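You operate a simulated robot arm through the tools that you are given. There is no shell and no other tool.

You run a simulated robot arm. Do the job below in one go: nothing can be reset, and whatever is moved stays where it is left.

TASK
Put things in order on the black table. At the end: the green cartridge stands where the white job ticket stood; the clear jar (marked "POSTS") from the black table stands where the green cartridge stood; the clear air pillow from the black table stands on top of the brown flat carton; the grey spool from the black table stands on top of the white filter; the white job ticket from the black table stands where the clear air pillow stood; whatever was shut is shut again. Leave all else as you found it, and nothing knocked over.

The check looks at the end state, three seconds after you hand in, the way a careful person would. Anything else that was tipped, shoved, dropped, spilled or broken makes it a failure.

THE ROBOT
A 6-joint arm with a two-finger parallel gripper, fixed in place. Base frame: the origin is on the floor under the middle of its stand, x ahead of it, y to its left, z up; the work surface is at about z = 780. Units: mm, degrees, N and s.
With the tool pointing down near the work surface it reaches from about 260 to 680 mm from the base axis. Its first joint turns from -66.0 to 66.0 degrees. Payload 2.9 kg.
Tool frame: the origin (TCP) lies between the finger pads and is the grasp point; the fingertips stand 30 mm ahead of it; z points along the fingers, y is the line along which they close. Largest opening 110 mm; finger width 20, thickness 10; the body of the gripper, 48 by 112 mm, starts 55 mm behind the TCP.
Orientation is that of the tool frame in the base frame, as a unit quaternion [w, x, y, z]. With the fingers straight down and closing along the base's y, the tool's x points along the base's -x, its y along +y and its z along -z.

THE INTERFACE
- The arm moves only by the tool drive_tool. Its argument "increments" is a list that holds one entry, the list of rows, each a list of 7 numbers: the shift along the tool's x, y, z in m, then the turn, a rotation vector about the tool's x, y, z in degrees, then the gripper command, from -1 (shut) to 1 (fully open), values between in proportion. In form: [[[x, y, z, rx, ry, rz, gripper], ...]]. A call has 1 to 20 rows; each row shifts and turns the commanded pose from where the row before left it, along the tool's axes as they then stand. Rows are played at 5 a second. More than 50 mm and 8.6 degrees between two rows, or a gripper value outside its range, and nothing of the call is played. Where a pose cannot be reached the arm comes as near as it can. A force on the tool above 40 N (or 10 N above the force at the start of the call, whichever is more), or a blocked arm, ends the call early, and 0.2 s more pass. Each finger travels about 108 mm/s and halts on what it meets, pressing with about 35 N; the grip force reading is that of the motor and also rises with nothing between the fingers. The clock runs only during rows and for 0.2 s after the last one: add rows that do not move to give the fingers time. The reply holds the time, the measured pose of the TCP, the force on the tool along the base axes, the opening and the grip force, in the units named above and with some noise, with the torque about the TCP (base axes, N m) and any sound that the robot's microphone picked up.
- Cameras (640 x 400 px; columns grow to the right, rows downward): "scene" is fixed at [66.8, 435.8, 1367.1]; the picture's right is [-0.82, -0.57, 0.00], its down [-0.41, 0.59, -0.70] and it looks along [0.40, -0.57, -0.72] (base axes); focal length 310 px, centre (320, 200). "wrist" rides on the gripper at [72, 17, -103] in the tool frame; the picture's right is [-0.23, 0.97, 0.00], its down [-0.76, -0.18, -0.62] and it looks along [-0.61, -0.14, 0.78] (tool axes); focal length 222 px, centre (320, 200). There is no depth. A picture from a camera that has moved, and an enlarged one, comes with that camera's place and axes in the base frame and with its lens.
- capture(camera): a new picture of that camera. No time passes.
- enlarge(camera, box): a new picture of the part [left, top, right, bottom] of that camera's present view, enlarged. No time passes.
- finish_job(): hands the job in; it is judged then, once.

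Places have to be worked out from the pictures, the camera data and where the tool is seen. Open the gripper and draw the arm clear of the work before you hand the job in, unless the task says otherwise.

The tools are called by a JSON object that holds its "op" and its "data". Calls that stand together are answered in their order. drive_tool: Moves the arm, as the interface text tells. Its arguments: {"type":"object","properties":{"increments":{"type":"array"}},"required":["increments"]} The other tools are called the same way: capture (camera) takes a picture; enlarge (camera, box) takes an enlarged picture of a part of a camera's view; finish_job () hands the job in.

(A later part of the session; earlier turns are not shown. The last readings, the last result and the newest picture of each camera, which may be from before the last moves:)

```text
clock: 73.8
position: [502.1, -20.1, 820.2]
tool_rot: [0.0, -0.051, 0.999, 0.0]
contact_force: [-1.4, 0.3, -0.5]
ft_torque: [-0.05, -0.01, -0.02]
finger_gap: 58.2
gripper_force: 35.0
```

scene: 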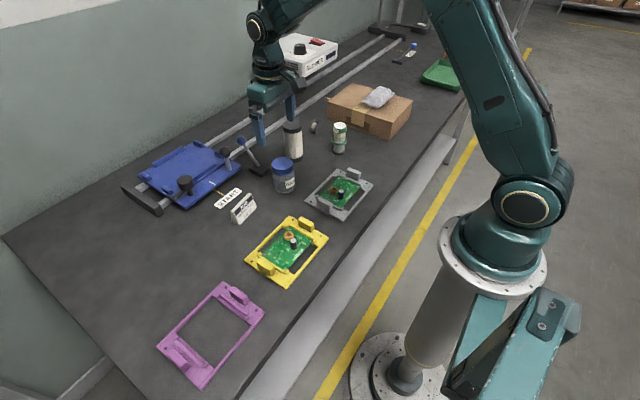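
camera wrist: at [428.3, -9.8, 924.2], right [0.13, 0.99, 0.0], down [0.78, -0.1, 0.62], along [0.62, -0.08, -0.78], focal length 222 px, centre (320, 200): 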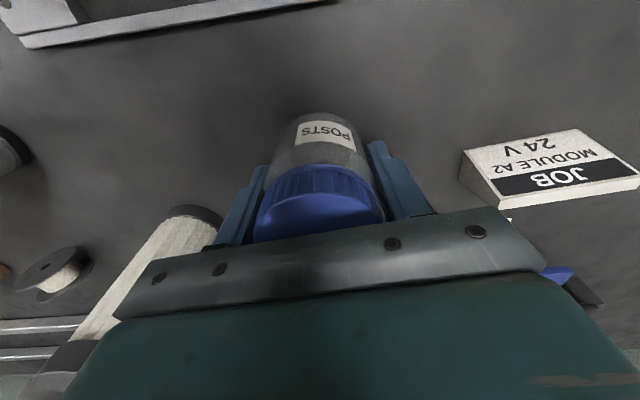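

{"op": "drive_tool", "data": {"increments": [[[0, 0, -0.004, 0, 0, 0, -0.05], [0, 0, -0.008, 0, 0, 0, -0.05], [0, 0, 0, 0, 0, 0, -0.05]]]}}

{"op": "capture", "data": {"camera": "wrist"}}

{"op": "enlarge", "data": {"camera": "scene", "box": [230, 120, 330, 210]}}

```text
clock: 74.6
position: [501.8, -21.3, 834.1]
tool_rot: [0.0, -0.051, 0.999, -0.001]
contact_force: [-0.4, -0.4, -1.0]
ft_torque: [0.0, 0.02, 0.02]
finger_gap: 58.2
gripper_force: 34.8
```

```text
taken
camera wrist: at [428.6, -10.0, 936.9], right [0.13, 0.99, 0.0], down [0.78, -0.1, 0.62], along [0.62, -0.08, -0.78], focal length 222 px, centre (320, 200)
```

wrist: 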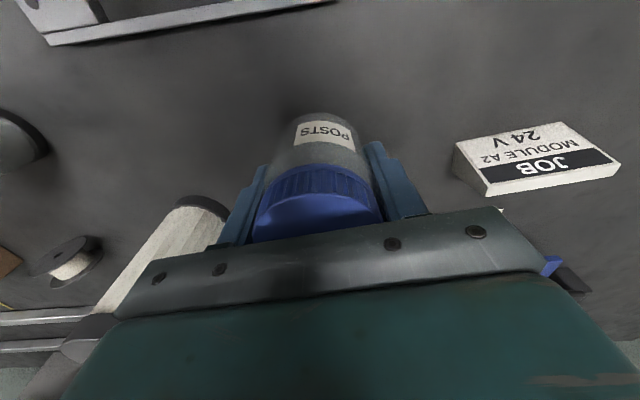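

```text
4.44 times, centred on (280, 165) of scene
camera zoom: at [66.9, 435.8, 1367.1], right [-0.82, -0.57, 0.0], down [-0.41, 0.59, -0.7], along [0.4, -0.57, -0.72], focal length 1376 px, centre (498, 356)
```

zoom: 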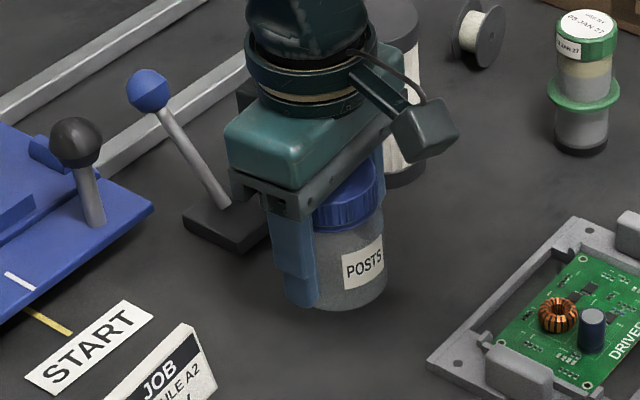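

The jar is up in one piece. I raise it to z≈985 and carry it to the cartridge's former place (520,381.5).

{"op": "drive_tool", "data": {"increments": [[[0, 0, -0.03, 0, 0, 0, -0.05], [0, 0, -0.04, 0, 0, 0, -0.05], [0, 0, -0.04, 0, 0, 0, -0.05], [0, 0, -0.04, 0, 0, 0, -0.05], [-0.00276, 0.01808, 0, 0, 0, 0, -0.05], [-0.00552, 0.03616, 0, 0, 0, 0, -0.05], [-0.00552, 0.03616, 0, 0, 0, 0, -0.05], [-0.00552, 0.03616, 0, 0, 0, 0, -0.05], [-0.00552, 0.03616, 0, 0, 0, 0, -0.05], [-0.00552, 0.03616, 0, 0, 0, 0, -0.05], [-0.00552, 0.03616, 0, 0, 0, 0, -0.05], [-0.00552, 0.03616, 0, 0, 0, 0, -0.05], [-0.00552, 0.03616, 0, 0, 0, 0, -0.05], [-0.00552, 0.03616, 0, 0, 0, 0, -0.05], [-0.00552, 0.03616, 0, 0, 0, 0, -0.05], [-0.00276, 0.01808, 0, 0, 0, 0, -0.05], [0, 0, 0, 0, 0, 0, -0.05], [0, 0, 0, 0, 0, 0, -0.05]]]}}

{"op": "capture", "data": {"camera": "wrist"}}

{"op": "capture", "data": {"camera": "scene"}}

```text
clock: 78.4
position: [518.9, 381.4, 982.7]
tool_rot: [0.001, -0.052, 0.999, 0.0]
contact_force: [0.7, 0.9, -0.6]
ft_torque: [0.01, 0.01, 0.02]
finger_gap: 57.9
gripper_force: 34.8
```

```text
taken
camera wrist: at [445.5, 392.0, 1085.5], right [0.13, 0.99, 0.0], down [0.78, -0.1, 0.62], along [0.62, -0.08, -0.78], focal length 222 px, centre (320, 200)
```

wrist: 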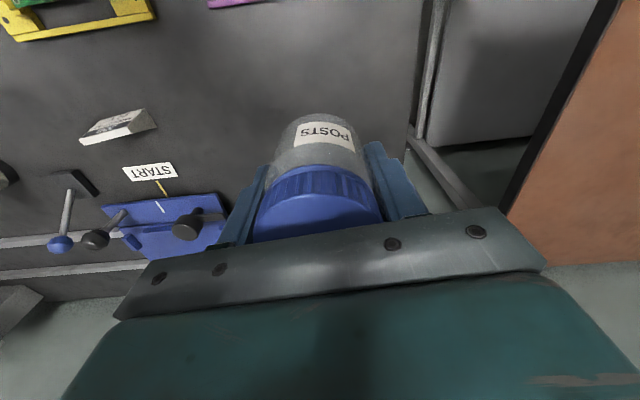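

```text
taken
```

scene: 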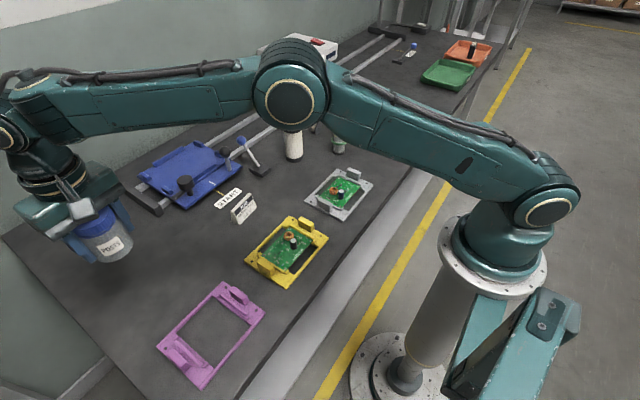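

The jar is over the target. I shift 1 mm and lower to z≈828.

{"op": "drive_tool", "data": {"increments": [[[-0.0013, 0, 0.02, 0, 0, 0, -0.05], [0, 0, 0.04, 0, 0, 0, -0.05], [0, 0, 0.04, 0, 0, 0, -0.05], [0, 0, 0.03, 0, 0, 0, -0.05], [0, 0, 0.02, 0, 0, 0, -0.05], [0, 0, 0.005, 0, 0, 0, -0.05], [0, 0, 0, 0, 0, 0, -0.05], [0, 0, 0, 0, 0, 0, -0.05]]]}}

{"op": "drive_tool", "data": {"increments": [[[0, 0, 0.002, 0, 0, 0, -0.05], [0, 0, 0.002, 0, 0, 0, -0.05], [0, 0, 0.001, 0, 0, 0, -0.05], [0, 0, 0, 0, 0, 0, -0.05]]]}}

{"op": "capture", "data": {"camera": "scene"}}

```text
clock: 80.2
position: [522.7, 383.4, 829.1]
tool_rot: [0.0, -0.052, 0.999, 0.001]
contact_force: [-0.5, -1.0, -0.4]
ft_torque: [0.0, 0.03, -0.02]
finger_gap: 58.1
gripper_force: 34.6
```

```text
clock: 81.2
position: [522.2, 381.0, 821.7]
tool_rot: [0.0, -0.052, 0.999, 0.0]
contact_force: [-0.6, 0.4, -0.2]
ft_torque: [0.0, -0.01, 0.01]
finger_gap: 58.2
gripper_force: 34.2
```

```text
taken
```

scene: 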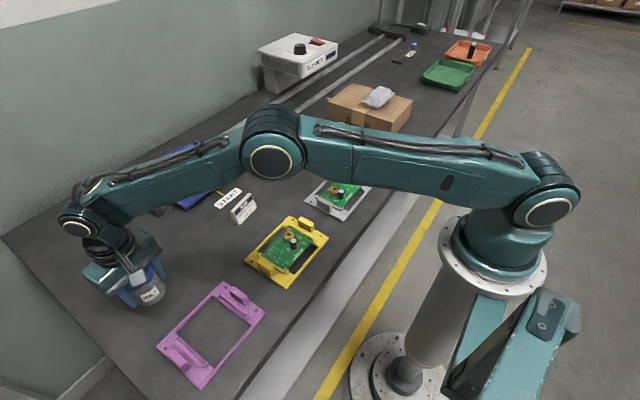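

No contact yet; I continue by small steps.

{"op": "drive_tool", "data": {"increments": [[[0, 0, 0.001, 0, 0, 0, -0.05], [0, 0, 0, 0, 0, 0, -0.05]]]}}

{"op": "drive_tool", "data": {"increments": [[[0, 0, 0.0007, 0, 0, 0, -0.05], [0, 0, 0, 0, 0, 0, -0.05]]]}}

{"op": "drive_tool", "data": {"increments": [[[0, 0, 0.0005, 0, 0, 0, -0.05], [0, 0, 0, 0, 0, 0, -0.05]]]}}

```text
clock: 81.8
position: [523.2, 383.2, 821.3]
tool_rot: [0.0, -0.052, 0.999, 0.0]
contact_force: [0.4, 0.3, -0.4]
ft_torque: [-0.01, -0.03, 0.01]
finger_gap: 58.0
gripper_force: 34.5
```

```text
clock: 82.4
position: [521.6, 381.8, 819.8]
tool_rot: [-0.001, -0.052, 0.999, 0.0]
contact_force: [0.0, -0.1, 0.0]
ft_torque: [0.0, 0.03, 0.01]
finger_gap: 57.9
gripper_force: 34.8
```

```text
clock: 83.0
position: [521.9, 382.3, 820.6]
tool_rot: [0.001, -0.051, 0.999, -0.001]
contact_force: [-1.0, 0.0, 5.5]
ft_torque: [-0.02, 0.13, -0.02]
finger_gap: 57.8
gripper_force: 34.7
```

5.5 N contact: the jar stands on the table at about (521,382). I open gradually.

{"op": "drive_tool", "data": {"increments": [[[0, 0, 0, 0, 0, 0, 0.06], [0, 0, 0, 0, 0, 0, 0.12], [0, 0, 0, 0, 0, 0, 0.25], [0, 0, 0, 0, 0, 0, 0.5], [0, 0, 0, 0, 0, 0, 0.8], [0, 0, 0, 0, 0, 0, 0.8]]]}}

{"op": "capture", "data": {"camera": "wrist"}}

{"op": "enlarge", "data": {"camera": "scene", "box": [80, 220, 200, 320]}}

```text
clock: 84.4
position: [522.6, 382.6, 819.5]
tool_rot: [0.001, -0.052, 0.999, 0.0]
contact_force: [-0.6, 0.7, 0.3]
ft_torque: [-0.01, 0.02, 0.02]
finger_gap: 99.2
gripper_force: 0.0
```

```text
taken
camera wrist: at [448.9, 392.4, 923.5], right [0.13, 0.99, 0.0], down [0.78, -0.1, 0.62], along [0.62, -0.08, -0.78], focal length 222 px, centre (320, 200)
```

wrist: 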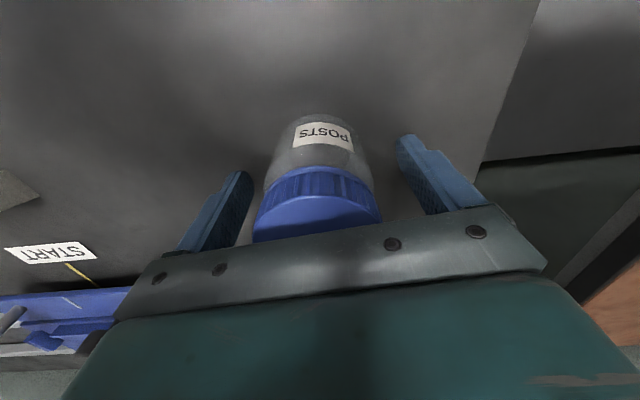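

```text
4.00 times, centred on (140, 270) of scene
camera zoom: at [66.8, 435.8, 1367.1], right [-0.82, -0.57, 0.0], down [-0.41, 0.59, -0.7], along [0.4, -0.57, -0.72], focal length 1238 px, centre (1040, -80)
```

zoom: 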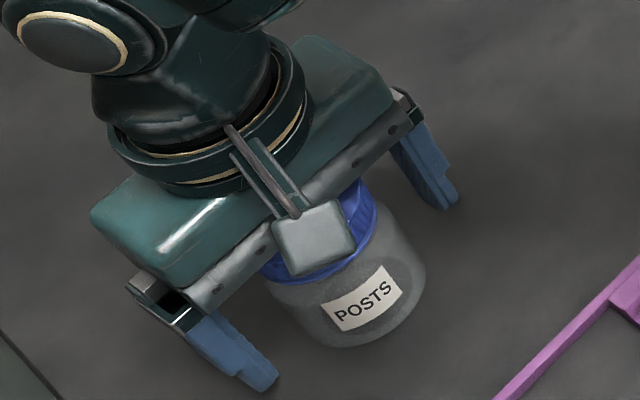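

The jar stands free. I rise straight up to z≈980 and carry on to the spool area.

{"op": "drive_tool", "data": {"increments": [[[0, 0, -0.02, 0, 0, 0, 0.8], [0, 0, -0.045, 0, 0, 0, 0.8], [0, 0, -0.045, 0, 0, 0, 0.8], [0, 0, -0.045, 0, 0, 0, 0.8], [0, 0, -0.01, 0, 0, 0, 0.8]]]}}

{"op": "drive_tool", "data": {"increments": [[[0.0018, -0.039, 0, 0, 0, 0, 0.8], [0.0018, -0.039, 0, 0, 0, 0, 0.8], [0.0018, -0.039, 0, 0, 0, 0, 0.8], [0.0018, -0.039, 0, 0, 0, 0, 0.8], [0.0018, -0.039, 0, 0, 0, 0, 0.8], [0.0018, -0.039, 0, 0, 0, 0, 0.8], [0.0018, -0.039, 0, 0, 0, 0, 0.8], [0.0018, -0.039, 0, 0, 0, 0, 0.8], [0.0018, -0.039, 0, 0, 0, 0, 0.8], [0.0018, -0.039, 0, 0, 0, 0, 0.8], [0.0018, -0.039, 0, 0, 0, 0, 0.8], [0.0018, -0.039, 0, 0, 0, 0, 0.8], [0.0018, -0.039, 0, 0, 0, 0, 0.8], [0.0018, -0.039, 0, 0, 0, 0, 0.8], [0.0018, -0.039, 0, 0, 0, 0, 0.8], [0.0018, -0.039, 0, 0, 0, 0, 0.8], [0.0018, -0.039, 0, 0, 0, 0, 0.8], [0, 0, 0, 0, 0, 0, 0.8], [0, 0, 0, 0, 0, 0, 0.8]]]}}

{"op": "capture", "data": {"camera": "wrist"}}

{"op": "capture", "data": {"camera": "scene"}}

{"op": "enlarge", "data": {"camera": "scene", "box": [80, 220, 200, 320]}}

```text
clock: 85.6
position: [521.1, 381.7, 983.8]
tool_rot: [0.0, -0.052, 0.999, 0.0]
contact_force: [-0.1, 0.2, 0.2]
ft_torque: [0.01, -0.02, 0.0]
finger_gap: 99.1
gripper_force: 0.0
```

```text
clock: 89.6
position: [560.8, -282.1, 983.3]
tool_rot: [0.0, -0.052, 0.999, 0.0]
contact_force: [-0.2, -0.5, 0.1]
ft_torque: [0.0, -0.01, 0.01]
finger_gap: 98.7
gripper_force: 0.0
```

```text
taken
camera wrist: at [487.1, -270.9, 1086.5], right [0.13, 0.99, 0.0], down [0.78, -0.1, 0.62], along [0.62, -0.08, -0.78], focal length 222 px, centre (320, 200)
```

wrist: 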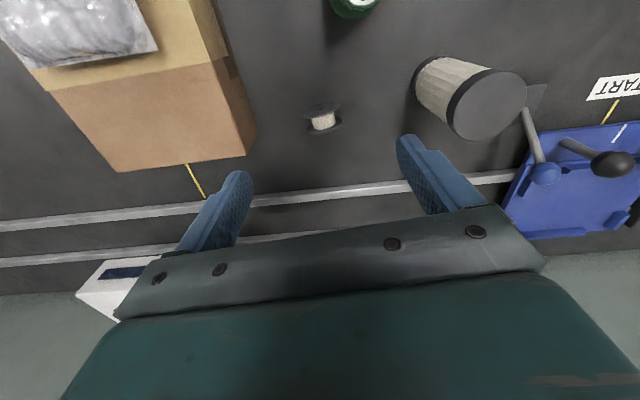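

```text
taken
```

scene: 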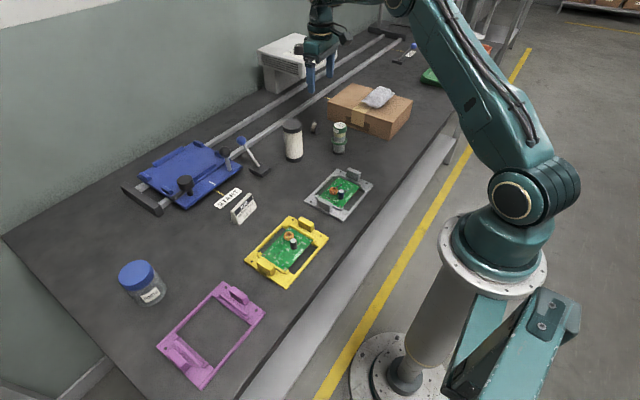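

```text
4.00 times, centred on (140, 270) of scene
camera zoom: at [66.9, 435.7, 1367.1], right [-0.82, -0.57, 0.0], down [-0.41, 0.59, -0.7], along [0.4, -0.57, -0.72], focal length 1238 px, centre (1040, -80)
```

zoom: 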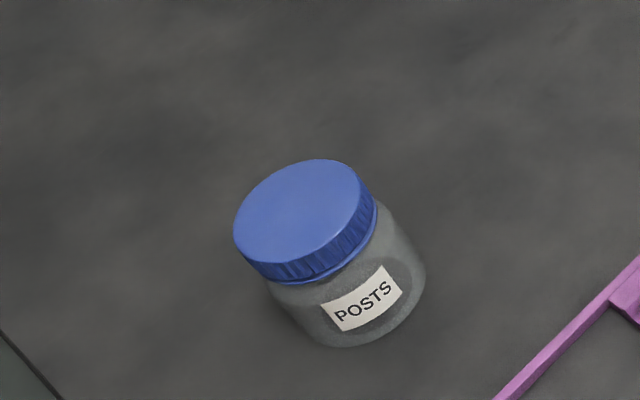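

The jar stands well. Now I enlarge the spool and filter in the wrist view to measure axis and size.

{"op": "enlarge", "data": {"camera": "wrist", "box": [270, 80, 370, 160]}}

{"op": "enlarge", "data": {"camera": "wrist", "box": [390, 30, 550, 160]}}

{"op": "enlarge", "data": {"camera": "scene", "box": [275, 105, 335, 165]}}

```text
5.00 times, centred on (320, 120) of wrist
camera zoom: at [487.1, -270.9, 1086.5], right [0.13, 0.99, 0.0], down [0.78, -0.1, 0.62], along [0.62, -0.08, -0.78], focal length 1111 px, centre (320, 600)
```

zoom: 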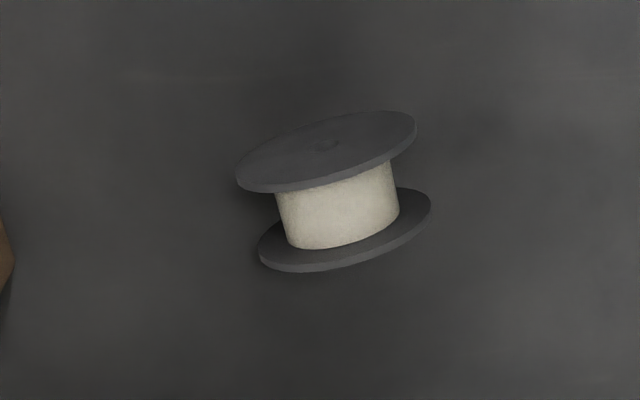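

```text
3.08 times, centred on (470, 95) of wrist
camera zoom: at [487.1, -270.9, 1086.5], right [0.13, 0.99, 0.0], down [0.78, -0.1, 0.62], along [0.62, -0.08, -0.78], focal length 684 px, centre (-142, 523)
```

zoom: 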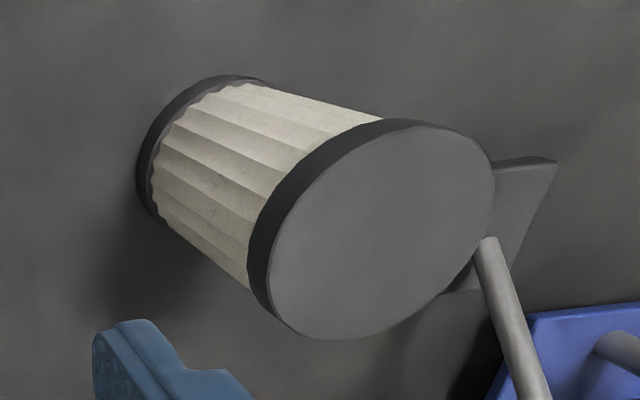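

```text
6.67 times, centred on (305, 135) of scene
camera zoom: at [66.9, 435.7, 1367.1], right [-0.82, -0.57, 0.0], down [-0.41, 0.59, -0.7], along [0.4, -0.57, -0.72], focal length 2064 px, centre (420, 633)
```

zoom: 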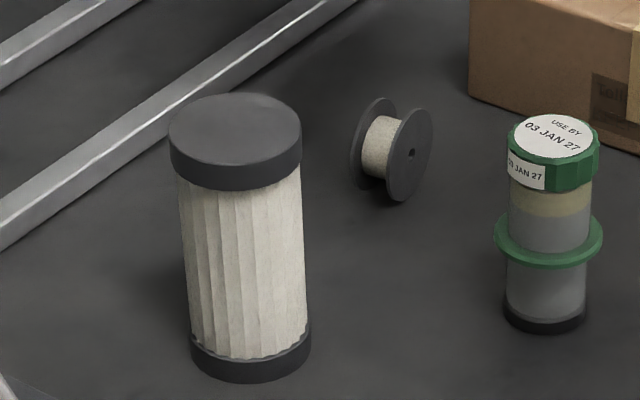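

Filter top is flat. Spool: flange Ø≈46.5, axis turned about 9° from base x, centre ≈(582.5,-279), length ≈26. I turn the tool +87° so the fingers close along the spool axis (no rolling push).

{"op": "drive_tool", "data": {"increments": [[[0, 0, 0, 0, 0, 7.909, 0.8], [0, 0, 0, 0, 0, 7.909, 0.8], [0, 0, 0, 0, 0, 7.909, 0.8], [0, 0, 0, 0, 0, 7.909, 0.8], [0, 0, 0, 0, 0, 7.909, 0.8], [0, 0, 0, 0, 0, 7.909, 0.8], [0, 0, 0, 0, 0, 7.909, 0.8], [0, 0, 0, 0, 0, 7.909, 0.8], [0, 0, 0, 0, 0, 7.909, 0.8], [0, 0, 0, 0, 0, 7.909, 0.8], [0, 0, 0, 0, 0, 7.91, 0.8], [0, 0, 0, 0, 0, 0, 0.5], [0, 0, 0, 0, 0, 0, 0.3], [0, 0, 0, 0, 0, 0, 0.3]]]}}

{"op": "capture", "data": {"camera": "wrist"}}

{"op": "capture", "data": {"camera": "scene"}}

```text
clock: 92.6
position: [559.6, -280.6, 985.9]
tool_rot: [0.0, 0.65, 0.76, 0.0]
contact_force: [0.1, -0.1, -0.5]
ft_torque: [-0.02, -0.05, 0.02]
finger_gap: 71.4
gripper_force: 0.1
```

```text
taken
camera wrist: at [565.8, -205.3, 1089.4], right [1.0, -0.07, 0.0], down [-0.06, -0.78, 0.62], along [-0.05, -0.62, -0.78], focal length 222 px, centre (320, 200)
```

wrist: 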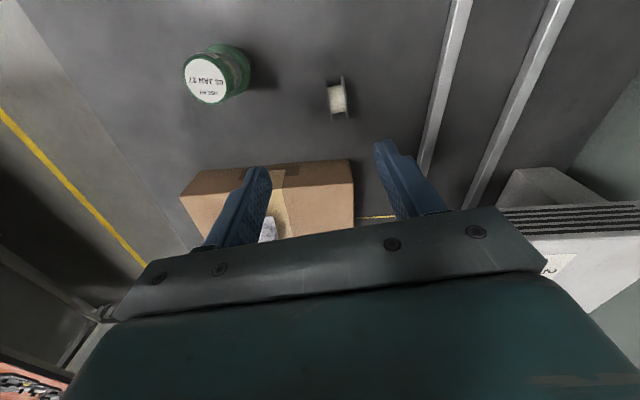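

```text
taken
```

scene: 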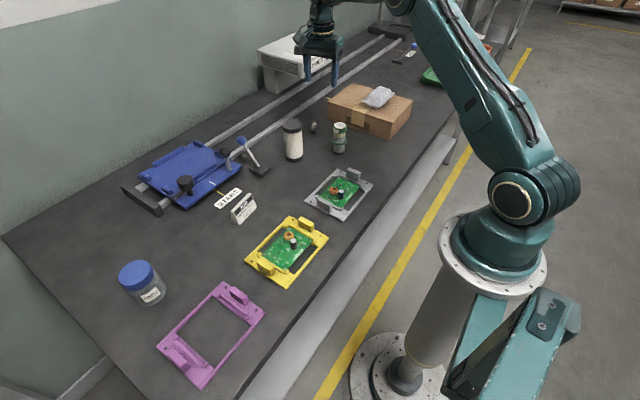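

I enlarge the spool in this view to check its centre and axis.

{"op": "enlarge", "data": {"camera": "wrist", "box": [290, 55, 390, 135]}}

```text
5.00 times, centred on (340, 95) of wrist
camera zoom: at [565.8, -205.3, 1089.4], right [1.0, -0.07, 0.0], down [-0.06, -0.78, 0.62], along [-0.05, -0.62, -0.78], focal length 1111 px, centre (220, 725)
```

zoom: 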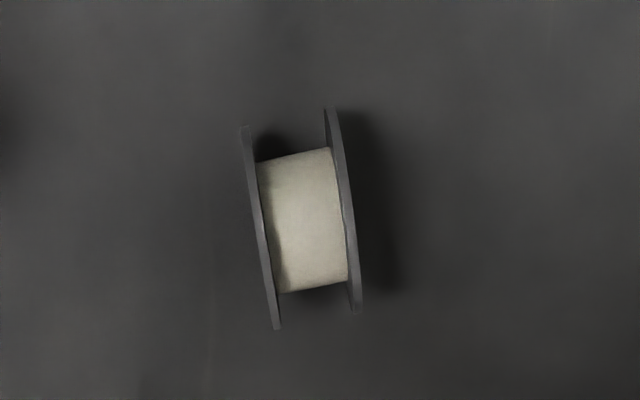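

Spool centre from this view ≈(581,-279.5), axis ≈7°. I correct the yaw by 2°, shift over it and descend to z≈850 first.

{"op": "drive_tool", "data": {"increments": [[[-0.0021, 0.0216, 0, 0, 0, 2, 0.3], [0, 0, 0.04, 0, 0, 0, 0.3], [0, 0, 0.04, 0, 0, 0, 0.3], [0, 0, 0.04, 0, 0, 0, 0.3], [0, 0, 0.015, 0, 0, 0, 0.3], [0, 0, 0, 0, 0, 0, 0.3], [0, 0, 0, 0, 0, 0, 0.3]]]}}

{"op": "capture", "data": {"camera": "wrist"}}

{"op": "enlarge", "data": {"camera": "wrist", "box": [250, 90, 410, 220]}}

{"op": "enlarge", "data": {"camera": "scene", "box": [270, 80, 360, 160]}}

```text
clock: 94.2
position: [581.0, -279.3, 848.1]
tool_rot: [0.0, 0.664, 0.748, 0.0]
contact_force: [0.2, 0.9, 0.3]
ft_torque: [0.04, 0.0, -0.01]
finger_gap: 71.4
gripper_force: 0.0
```

```text
taken
camera wrist: at [589.8, -204.5, 952.1], right [0.99, -0.11, 0.0], down [-0.09, -0.78, 0.62], along [-0.07, -0.62, -0.78], focal length 222 px, centre (320, 200)
```

wrist: 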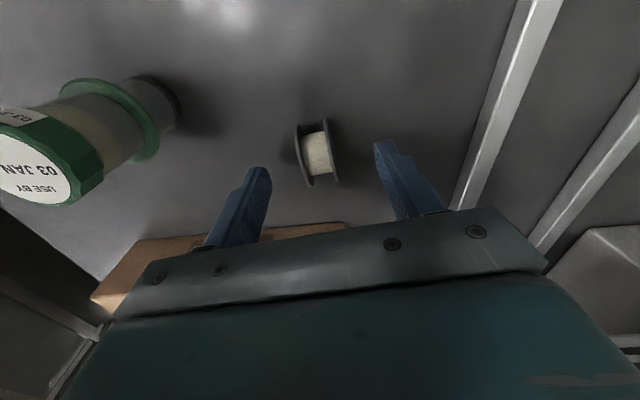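

```text
3.08 times, centred on (330, 155) of wrist
camera zoom: at [589.8, -204.5, 952.1], right [0.99, -0.11, 0.0], down [-0.09, -0.78, 0.62], along [-0.07, -0.62, -0.78], focal length 684 px, centre (289, 338)
```

zoom: 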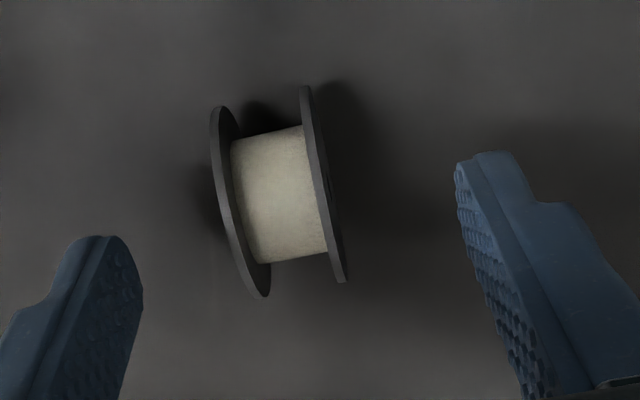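

```text
5.00 times, centred on (315, 120) of scene
camera zoom: at [66.8, 435.8, 1367.1], right [-0.82, -0.57, 0.0], down [-0.41, 0.59, -0.7], along [0.4, -0.57, -0.72], focal length 1548 px, centre (345, 600)
```

zoom: 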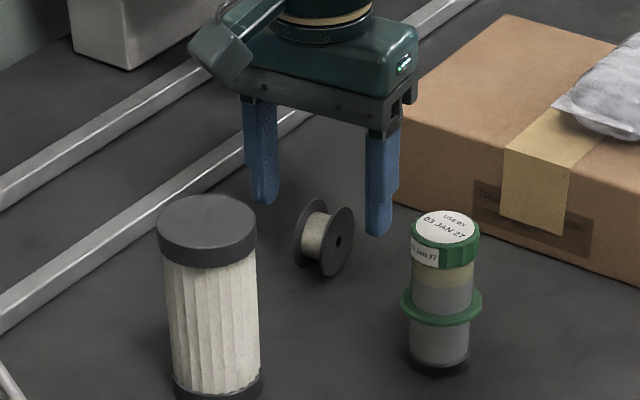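

Well aligned: spool centre ≈(579.5,-279.3), axis ≈6.7°. I descend to z≈816 and close slowly along the axis.

{"op": "drive_tool", "data": {"increments": [[[0, -0.0013, 0.012, 0, 0, 0, 0.3], [0, 0, 0.012, 0, 0, 0, 0.3], [0, 0, 0.008, 0, 0, 0, 0.3], [0, 0, 0, 0, 0, 0, 0], [0, 0, 0, 0, 0, 0, -0.2], [0, 0, 0, 0, 0, 0, -0.35], [0, 0, 0, 0, 0, 0, -0.45], [0, 0, 0, 0, 0, 0, -0.45]]]}}

{"op": "capture", "data": {"camera": "wrist"}}

{"op": "enlarge", "data": {"camera": "scene", "box": [270, 80, 360, 160]}}

```text
clock: 96.0
position: [579.5, -280.6, 817.9]
tool_rot: [0.0, 0.663, 0.749, 0.0]
contact_force: [-0.4, -0.1, 0.3]
ft_torque: [0.0, -0.01, 0.02]
finger_gap: 30.3
gripper_force: 0.0
```

```text
taken
camera wrist: at [587.7, -206.2, 921.1], right [0.99, -0.11, 0.0], down [-0.09, -0.78, 0.62], along [-0.07, -0.62, -0.78], focal length 222 px, centre (320, 200)
```

wrist: 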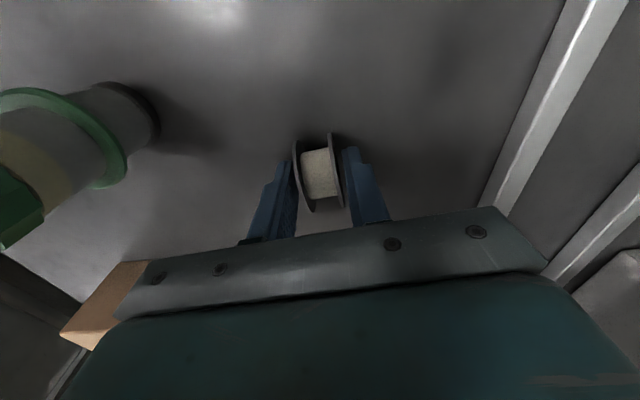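

```text
5.00 times, centred on (315, 120) of scene
camera zoom: at [66.8, 435.8, 1367.1], right [-0.82, -0.57, 0.0], down [-0.41, 0.59, -0.7], along [0.4, -0.57, -0.72], focal length 1548 px, centre (345, 600)
```

zoom: 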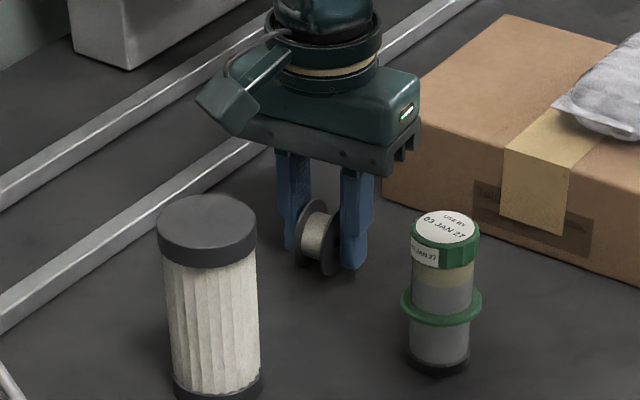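

The spool is centred between the pads. I close the rest until grip, then lift a little.

{"op": "drive_tool", "data": {"increments": [[[0, 0, 0, 0, 0, 0, -0.5], [0, 0, 0, 0, 0, 0, -0.55], [0, 0, 0, 0, 0, 0, -0.6], [0, 0, 0, 0, 0, 0, -0.65], [0, 0, 0, 0, 0, 0, -0.7], [0, 0, 0, 0, 0, 0, -0.7]]]}}

```text
clock: 97.4
position: [579.9, -281.7, 818.0]
tool_rot: [0.0, 0.663, 0.749, 0.0]
contact_force: [0.1, 0.0, -0.5]
ft_torque: [0.03, 0.02, -0.01]
finger_gap: 20.8
gripper_force: 34.7
```

Gripped at 20.8 mm. I lift 12 mm and look.

{"op": "drive_tool", "data": {"increments": [[[0, 0, -0.004, 0, 0, 0, -0.72], [0, 0, -0.008, 0, 0, 0, -0.72], [0, 0, 0, 0, 0, 0, -0.72]]]}}

{"op": "enlarge", "data": {"camera": "wrist", "box": [240, 100, 400, 240]}}

{"op": "enlarge", "data": {"camera": "scene", "box": [270, 80, 360, 160]}}

```text
clock: 98.2
position: [578.5, -279.1, 829.0]
tool_rot: [0.0, 0.663, 0.749, 0.0]
contact_force: [0.7, 0.8, 0.0]
ft_torque: [0.0, 0.02, -0.01]
finger_gap: 20.7
gripper_force: 35.3
```

```text
2.86 times, centred on (320, 170) of wrist
camera zoom: at [587.5, -204.5, 933.2], right [0.99, -0.11, 0.0], down [-0.09, -0.78, 0.62], along [-0.07, -0.62, -0.78], focal length 635 px, centre (320, 286)
```

zoom: 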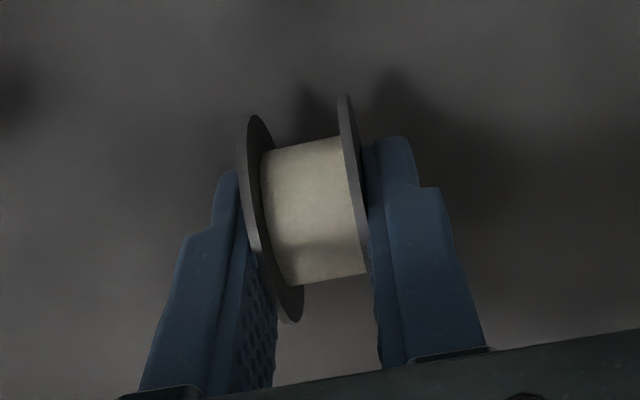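

```text
5.00 times, centred on (315, 120) of scene
camera zoom: at [66.8, 435.8, 1367.1], right [-0.82, -0.57, 0.0], down [-0.41, 0.59, -0.7], along [0.4, -0.57, -0.72], focal length 1548 px, centre (345, 600)
```

zoom: 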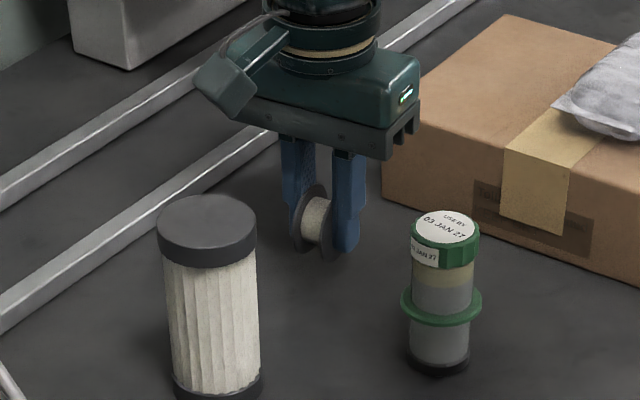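

The spool is held, its axis level. I raise to z≈975 and move over the filter (centre ≈(560,-138)).

{"op": "drive_tool", "data": {"increments": [[[0, 0, -0.03, 0, 0, 0, -0.72], [0, 0, -0.04, 0, 0, 0, -0.72], [0, 0, -0.04, 0, 0, 0, -0.72], [0, 0, -0.036, 0, 0, 0, -0.72], [0.02, -0.0004, 0, 0, 0, 0, -0.72], [0.035, -0.0006, 0, 0, 0, 0, -0.72], [0.035, -0.0006, 0, 0, 0, 0, -0.72], [0.03, -0.0006, 0, 0, 0, 0, -0.72], [0.019, -0.0003, 0, 0, 0, 0, -0.72], [0, 0, 0, 0, 0, 0, -0.72], [0, 0, 0, 0, 0, 0, -0.72]]]}}

{"op": "capture", "data": {"camera": "wrist"}}

{"op": "enlarge", "data": {"camera": "wrist", "box": [240, 80, 400, 240]}}

{"op": "enlarge", "data": {"camera": "scene", "box": [250, 70, 350, 170]}}

```text
clock: 100.6
position: [561.1, -141.3, 978.9]
tool_rot: [-0.001, 0.663, 0.749, 0.0]
contact_force: [-0.8, -0.9, -0.5]
ft_torque: [0.01, -0.01, -0.02]
finger_gap: 20.9
gripper_force: 34.4
```

```text
taken
camera wrist: at [570.1, -65.2, 1081.5], right [0.99, -0.11, 0.0], down [-0.09, -0.78, 0.62], along [-0.07, -0.62, -0.78], focal length 222 px, centre (320, 200)
```

wrist: 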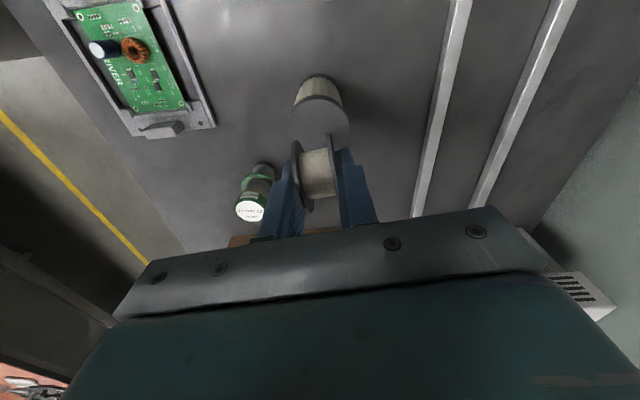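

```text
2.50 times, centred on (320, 160) of wrist
camera zoom: at [570.1, -65.2, 1081.5], right [0.99, -0.11, 0.0], down [-0.09, -0.78, 0.62], along [-0.07, -0.62, -0.78], focal length 555 px, centre (320, 300)
```

zoom: 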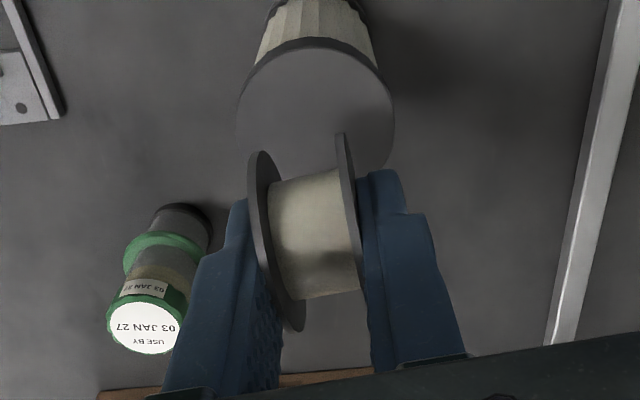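

```text
4.00 times, centred on (300, 120) of scene
camera zoom: at [66.8, 435.8, 1367.1], right [-0.82, -0.57, 0.0], down [-0.41, 0.59, -0.7], along [0.4, -0.57, -0.72], focal length 1238 px, centre (400, 520)
```

zoom: 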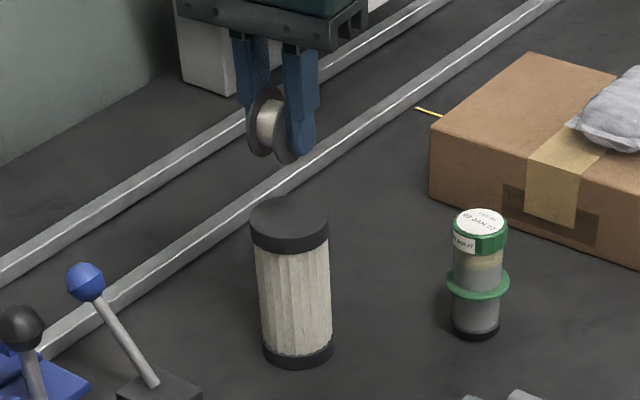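

Filter centre ≈(560,-137.3), spool centre ≈(560.4,-135.3) from the same picture. I shift 2 mm and lower to about 10 mm above the filter top.

{"op": "drive_tool", "data": {"increments": [[[-0.002, -0.0004, 0.01, 0, 0, 0, -0.72], [0, 0, 0.015, 0, 0, 0, -0.72], [0, 0, 0.01, 0, 0, 0, -0.72], [0, 0, 0, 0, 0, 0, -0.72], [0, 0, 0, 0, 0, 0, -0.72]]]}}

{"op": "enlarge", "data": {"camera": "wrist", "box": [240, 80, 400, 240]}}

{"op": "enlarge", "data": {"camera": "scene", "box": [260, 90, 330, 170]}}

```text
clock: 101.8
position: [562.5, -143.6, 941.8]
tool_rot: [0.0, 0.664, 0.748, -0.001]
contact_force: [-0.5, -0.4, -0.4]
ft_torque: [-0.03, 0.0, 0.01]
finger_gap: 21.1
gripper_force: 35.3
```

```text
2.50 times, centred on (320, 160) of wrist
camera zoom: at [571.0, -69.0, 1045.3], right [0.99, -0.11, 0.0], down [-0.09, -0.78, 0.62], along [-0.07, -0.62, -0.78], focal length 555 px, centre (320, 300)
```

zoom: 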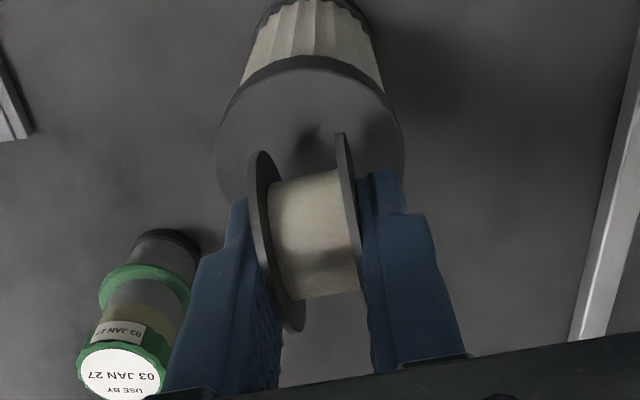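

```text
5.00 times, centred on (295, 130) of scene
camera zoom: at [66.8, 435.8, 1367.1], right [-0.82, -0.57, 0.0], down [-0.41, 0.59, -0.7], along [0.4, -0.57, -0.72], focal length 1548 px, centre (445, 550)
```

zoom: 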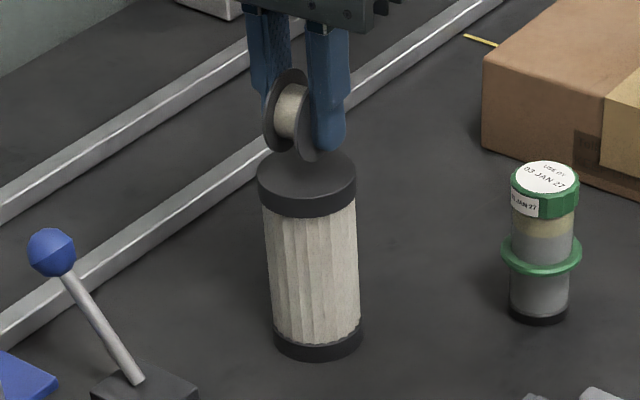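

Spool and filter are centred to within about 2 mm. I lower in small steps until contact.

{"op": "drive_tool", "data": {"increments": [[[0, 0, 0.002, 0, 0, 0, -0.72], [0, 0, 0.002, 0, 0, 0, -0.72], [0, 0, 0.002, 0, 0, 0, -0.72], [0, 0, 0, 0, 0, 0, -0.72]]]}}

{"op": "drive_tool", "data": {"increments": [[[0, 0, 0.001, 0, 0, 0, -0.72], [0, 0, 0, 0, 0, 0, -0.72]]]}}

{"op": "enlarge", "data": {"camera": "scene", "box": [270, 90, 330, 150]}}

```text
clock: 102.8
position: [560.8, -144.0, 936.0]
tool_rot: [0.001, 0.663, 0.748, 0.0]
contact_force: [-0.3, 0.5, -0.5]
ft_torque: [-0.01, 0.02, -0.03]
finger_gap: 20.9
gripper_force: 34.8
```

```text
clock: 103.4
position: [561.2, -145.5, 934.2]
tool_rot: [0.0, 0.663, 0.748, 0.001]
contact_force: [0.7, -0.4, -0.7]
ft_torque: [0.04, 0.0, 0.0]
finger_gap: 20.7
gripper_force: 35.0
```

```text
6.67 times, centred on (300, 120) of scene
camera zoom: at [66.8, 435.8, 1367.1], right [-0.82, -0.57, 0.0], down [-0.41, 0.59, -0.7], along [0.4, -0.57, -0.72], focal length 2064 px, centre (453, 733)
```

zoom: 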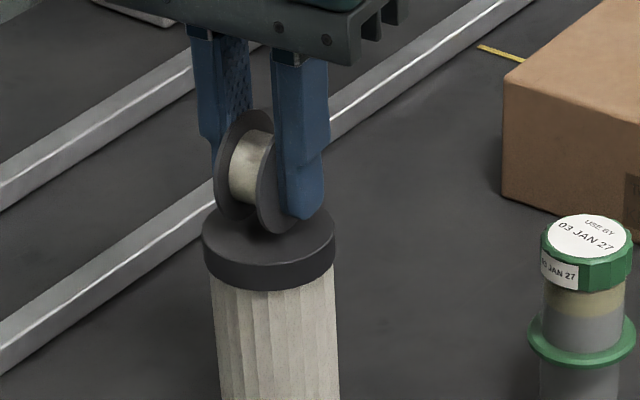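

Close to contact now. I look closer from both cameras to confirm the spool is centred on the cap before touching down.

{"op": "enlarge", "data": {"camera": "scene", "box": [280, 100, 320, 140]}}

{"op": "enlarge", "data": {"camera": "wrist", "box": [270, 90, 370, 190]}}

```text
10.00 times, centred on (300, 120) of scene
camera zoom: at [66.8, 435.8, 1367.1], right [-0.82, -0.57, 0.0], down [-0.41, 0.59, -0.7], along [0.4, -0.57, -0.72], focal length 3096 px, centre (520, 1000)
```

zoom: 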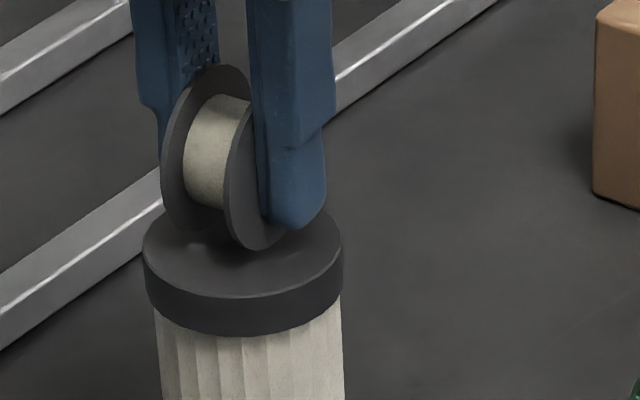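

```text
4.00 times, centred on (320, 140) of wrist
camera zoom: at [569.9, -69.1, 1037.4], right [0.99, -0.11, 0.0], down [-0.08, -0.78, 0.62], along [-0.07, -0.62, -0.78], focal length 888 px, centre (320, 440)
```

zoom: 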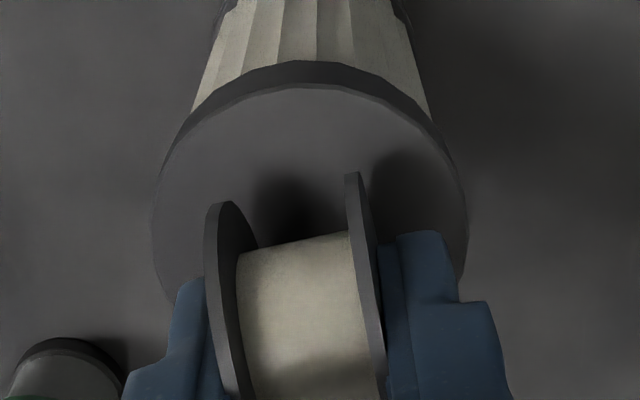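

Both views say the spool is about 3 mm towards -y of the cap centre, and roughly 2–3 mm above it. I shift +2.5 mm in y and lower by small steps.

{"op": "drive_tool", "data": {"increments": [[[0.0025, 0.0005, 0, 0, 0, 0, -0.72], [0, 0, 0.001, 0, 0, 0, -0.72], [0, 0, 0, 0, 0, 0, -0.72]]]}}

{"op": "drive_tool", "data": {"increments": [[[0, 0, 0.0007, 0, 0, 0, -0.72], [0, 0, 0, 0, 0, 0, -0.72]]]}}

{"op": "drive_tool", "data": {"increments": [[[0, 0, 0.0005, 0, 0, 0, -0.72], [0, 0, 0, 0, 0, 0, -0.72]]]}}

```text
clock: 104.2
position: [562.6, -139.6, 932.9]
tool_rot: [0.0, 0.663, 0.749, 0.0]
contact_force: [0.7, 0.7, -0.6]
ft_torque: [0.03, -0.03, 0.02]
finger_gap: 21.0
gripper_force: 34.9
```

```text
clock: 104.8
position: [562.1, -140.4, 933.5]
tool_rot: [0.0, 0.664, 0.748, 0.0]
contact_force: [0.5, 0.5, 0.4]
ft_torque: [-0.02, -0.01, -0.01]
finger_gap: 20.7
gripper_force: 34.9
```

```text
clock: 105.4
position: [561.0, -141.5, 932.9]
tool_rot: [0.0, 0.663, 0.748, -0.001]
contact_force: [0.0, 0.3, 0.2]
ft_torque: [0.0, 0.01, -0.02]
finger_gap: 20.8
gripper_force: 35.3
```

{"op": "drive_tool", "data": {"increments": [[[0, 0, 0.0005, 0, 0, 0, -0.72], [0, 0, 0, 0, 0, 0, -0.72]]]}}

{"op": "enlarge", "data": {"camera": "scene", "box": [280, 100, 320, 140]}}

{"op": "enlarge", "data": {"camera": "wrist", "box": [270, 90, 370, 190]}}

```text
clock: 106.0
position: [560.4, -141.7, 932.9]
tool_rot: [0.0, 0.663, 0.749, 0.001]
contact_force: [0.0, -0.1, 0.7]
ft_torque: [-0.02, 0.01, -0.01]
finger_gap: 20.9
gripper_force: 34.7
```

```text
10.00 times, centred on (300, 120) of scene
camera zoom: at [66.8, 435.8, 1367.1], right [-0.82, -0.57, 0.0], down [-0.41, 0.59, -0.7], along [0.4, -0.57, -0.72], focal length 3096 px, centre (520, 1000)
```

zoom: 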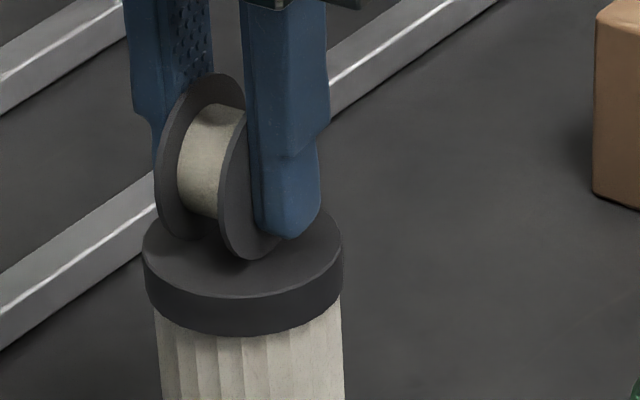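

```text
4.00 times, centred on (320, 140) of wrist
camera zoom: at [569.7, -66.2, 1036.1], right [0.99, -0.11, 0.0], down [-0.09, -0.78, 0.62], along [-0.07, -0.62, -0.78], focal length 888 px, centre (320, 440)
```

zoom: 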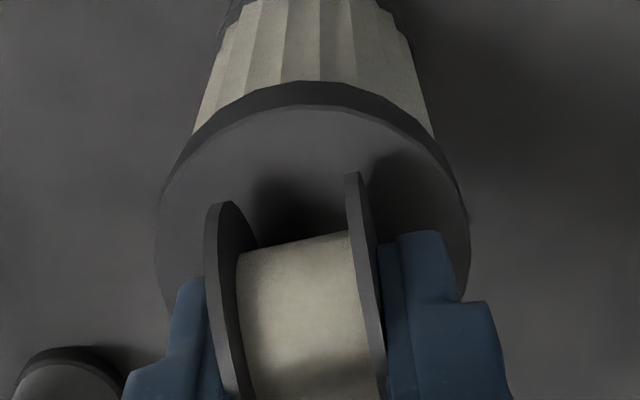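

Now centred within about 1 mm. I keep lowering by half-millimetre steps until a light contact.

{"op": "drive_tool", "data": {"increments": [[[0, 0, 0.0005, 0, 0, 0, -0.72], [0, 0, 0, 0, 0, 0, -0.72]]]}}

{"op": "drive_tool", "data": {"increments": [[[0, 0, 0.0005, 0, 0, 0, -0.72], [0, 0, 0, 0, 0, 0, -0.72]]]}}

```text
clock: 106.6
position: [561.9, -140.3, 931.3]
tool_rot: [0.0, 0.663, 0.748, 0.0]
contact_force: [-1.1, -0.4, 4.2]
ft_torque: [0.04, 0.05, -0.03]
finger_gap: 20.8
gripper_force: 34.9
```

```text
clock: 107.2
position: [561.9, -141.2, 932.0]
tool_rot: [0.001, 0.664, 0.748, 0.001]
contact_force: [-1.4, 0.0, 12.8]
ft_torque: [0.03, 0.09, -0.05]
finger_gap: 20.8
gripper_force: 34.7
```

Contact made (13 N); I back off half a millimetre, let it settle and then release very gently, watching the spool.

{"op": "drive_tool", "data": {"increments": [[[0, 0, -0.0005, 0, 0, 0, -0.72], [0, 0, 0, 0, 0, 0, -0.72], [0, 0, 0, 0, 0, 0, -0.72]]]}}

{"op": "drive_tool", "data": {"increments": [[[0, 0, 0, 0, 0, 0, -0.63], [0, 0, 0, 0, 0, 0, -0.61], [0, 0, 0, 0, 0, 0, -0.59], [0, 0, 0, 0, 0, 0, -0.57], [0, 0, 0, 0, 0, 0, -0.55], [0, 0, 0, 0, 0, 0, -0.55]]]}}

{"op": "enlarge", "data": {"camera": "scene", "box": [280, 100, 320, 140]}}

{"op": "enlarge", "data": {"camera": "wrist", "box": [270, 90, 370, 190]}}

```text
clock: 108.0
position: [561.2, -140.8, 931.1]
tool_rot: [0.001, 0.664, 0.748, 0.001]
contact_force: [0.9, 0.0, 14.9]
ft_torque: [0.05, -0.06, 0.0]
finger_gap: 20.7
gripper_force: 35.5
```

```text
clock: 109.4
position: [561.7, -140.5, 930.7]
tool_rot: [0.0, 0.663, 0.749, -0.001]
contact_force: [0.0, 0.1, 0.5]
ft_torque: [0.01, 0.01, 0.01]
finger_gap: 25.0
gripper_force: 0.1
```

```text
10.00 times, centred on (300, 120) of scene
camera zoom: at [66.8, 435.8, 1367.1], right [-0.82, -0.57, 0.0], down [-0.41, 0.59, -0.7], along [0.4, -0.57, -0.72], focal length 3096 px, centre (520, 1000)
```

zoom: 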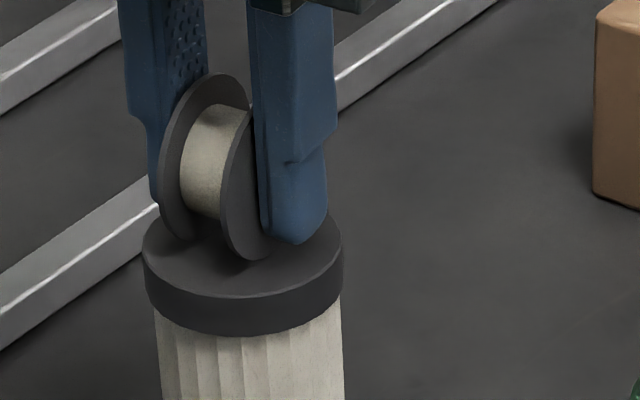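

```text
4.00 times, centred on (320, 140) of wrist
camera zoom: at [569.6, -66.3, 1035.0], right [0.99, -0.11, 0.0], down [-0.09, -0.78, 0.62], along [-0.07, -0.62, -0.78], focal length 888 px, centre (320, 440)
```

zoom: 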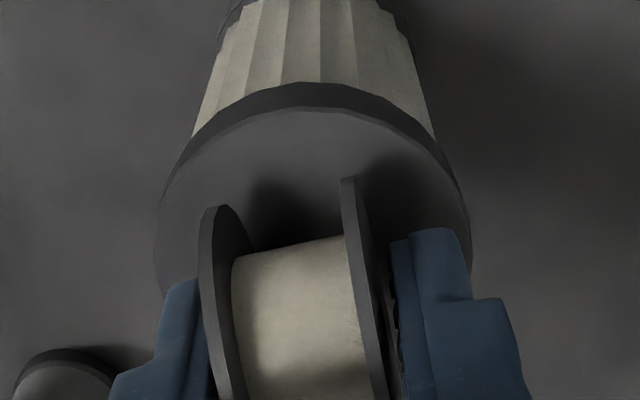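

The spool stands on the cap between the open fingers. I wait two seconds without moving and compare for any rolling.

{"op": "drive_tool", "data": {"increments": [[[0, 0, 0, 0, 0, 0, -0.5], [0, 0, 0, 0, 0, 0, -0.45], [0, 0, 0, 0, 0, 0, -0.4], [0, 0, 0, 0, 0, 0, -0.4], [0, 0, 0, 0, 0, 0, -0.4], [0, 0, 0, 0, 0, 0, -0.4], [0, 0, 0, 0, 0, 0, -0.4], [0, 0, 0, 0, 0, 0, -0.4], [0, 0, 0, 0, 0, 0, -0.4], [0, 0, 0, 0, 0, 0, -0.4]]]}}

{"op": "enlarge", "data": {"camera": "scene", "box": [280, 100, 320, 140]}}

{"op": "enlarge", "data": {"camera": "wrist", "box": [270, 90, 370, 190]}}

```text
clock: 111.6
position: [561.6, -140.1, 930.8]
tool_rot: [-0.001, 0.663, 0.748, 0.001]
contact_force: [0.5, -0.1, 0.7]
ft_torque: [0.01, 0.0, 0.0]
finger_gap: 33.0
gripper_force: 0.1
```

```text
10.00 times, centred on (300, 120) of scene
camera zoom: at [66.8, 435.8, 1367.1], right [-0.82, -0.57, 0.0], down [-0.41, 0.59, -0.7], along [0.4, -0.57, -0.72], focal length 3096 px, centre (520, 1000)
```

zoom: 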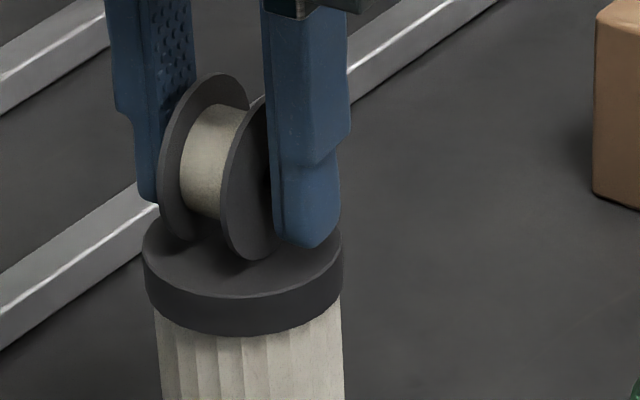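

```text
4.00 times, centred on (320, 140) of wrist
camera zoom: at [569.6, -66.3, 1034.9], right [0.99, -0.11, 0.0], down [-0.09, -0.78, 0.62], along [-0.07, -0.62, -0.78], focal length 888 px, centre (320, 440)
```

zoom: 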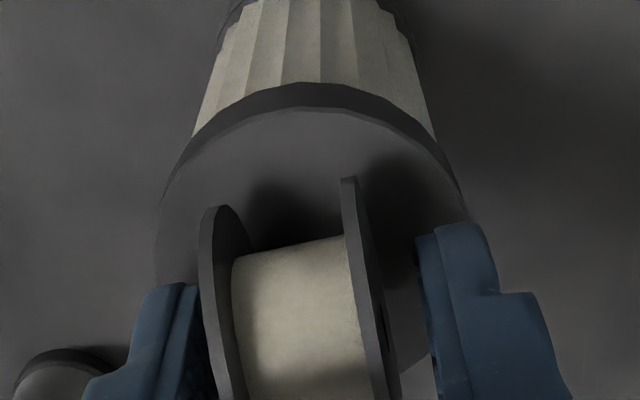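

The spool has not moved at all. I open wider and rise slowly straight up.

{"op": "drive_tool", "data": {"increments": [[[0, 0, 0, 0, 0, 0, -0.3], [0, 0, 0, 0, 0, 0, -0.2], [0, 0, 0, 0, 0, 0, 0], [0, 0, 0, 0, 0, 0, 0], [0, 0, -0.005, 0, 0, 0, 0], [0, 0, -0.01, 0, 0, 0, 0], [0, 0, -0.02, 0, 0, 0, 0], [0, 0, -0.03, 0, 0, 0, 0], [0, 0, -0.03, 0, 0, 0, 0], [0, 0, 0, 0, 0, 0, 0]]]}}

{"op": "enlarge", "data": {"camera": "scene", "box": [280, 100, 320, 140]}}

{"op": "capture", "data": {"camera": "wrist"}}

```text
clock: 113.8
position: [560.2, -139.7, 1027.7]
tool_rot: [-0.001, 0.663, 0.749, 0.001]
contact_force: [-0.3, 0.0, -0.2]
ft_torque: [0.03, 0.01, -0.02]
finger_gap: 54.9
gripper_force: 0.0
```

```text
10.00 times, centred on (300, 120) of scene
camera zoom: at [66.8, 435.8, 1367.1], right [-0.82, -0.57, 0.0], down [-0.41, 0.59, -0.7], along [0.4, -0.57, -0.72], focal length 3096 px, centre (520, 1000)
```

zoom: 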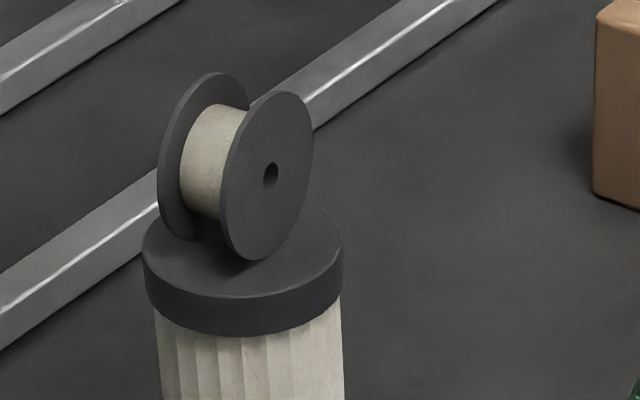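

```text
taken
camera wrist: at [568.7, -64.7, 1130.7], right [0.99, -0.11, 0.0], down [-0.08, -0.78, 0.62], along [-0.07, -0.62, -0.78], focal length 222 px, centre (320, 200)
```

wrist: 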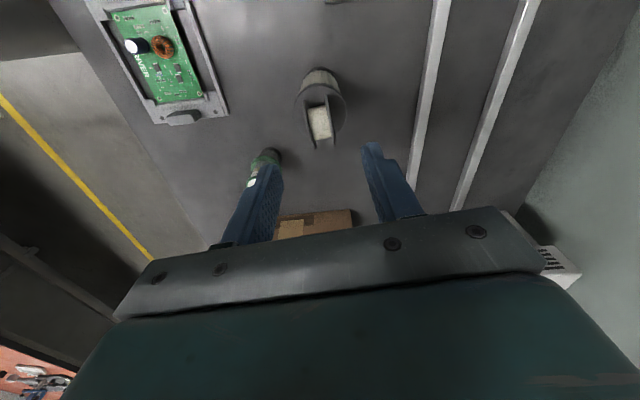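

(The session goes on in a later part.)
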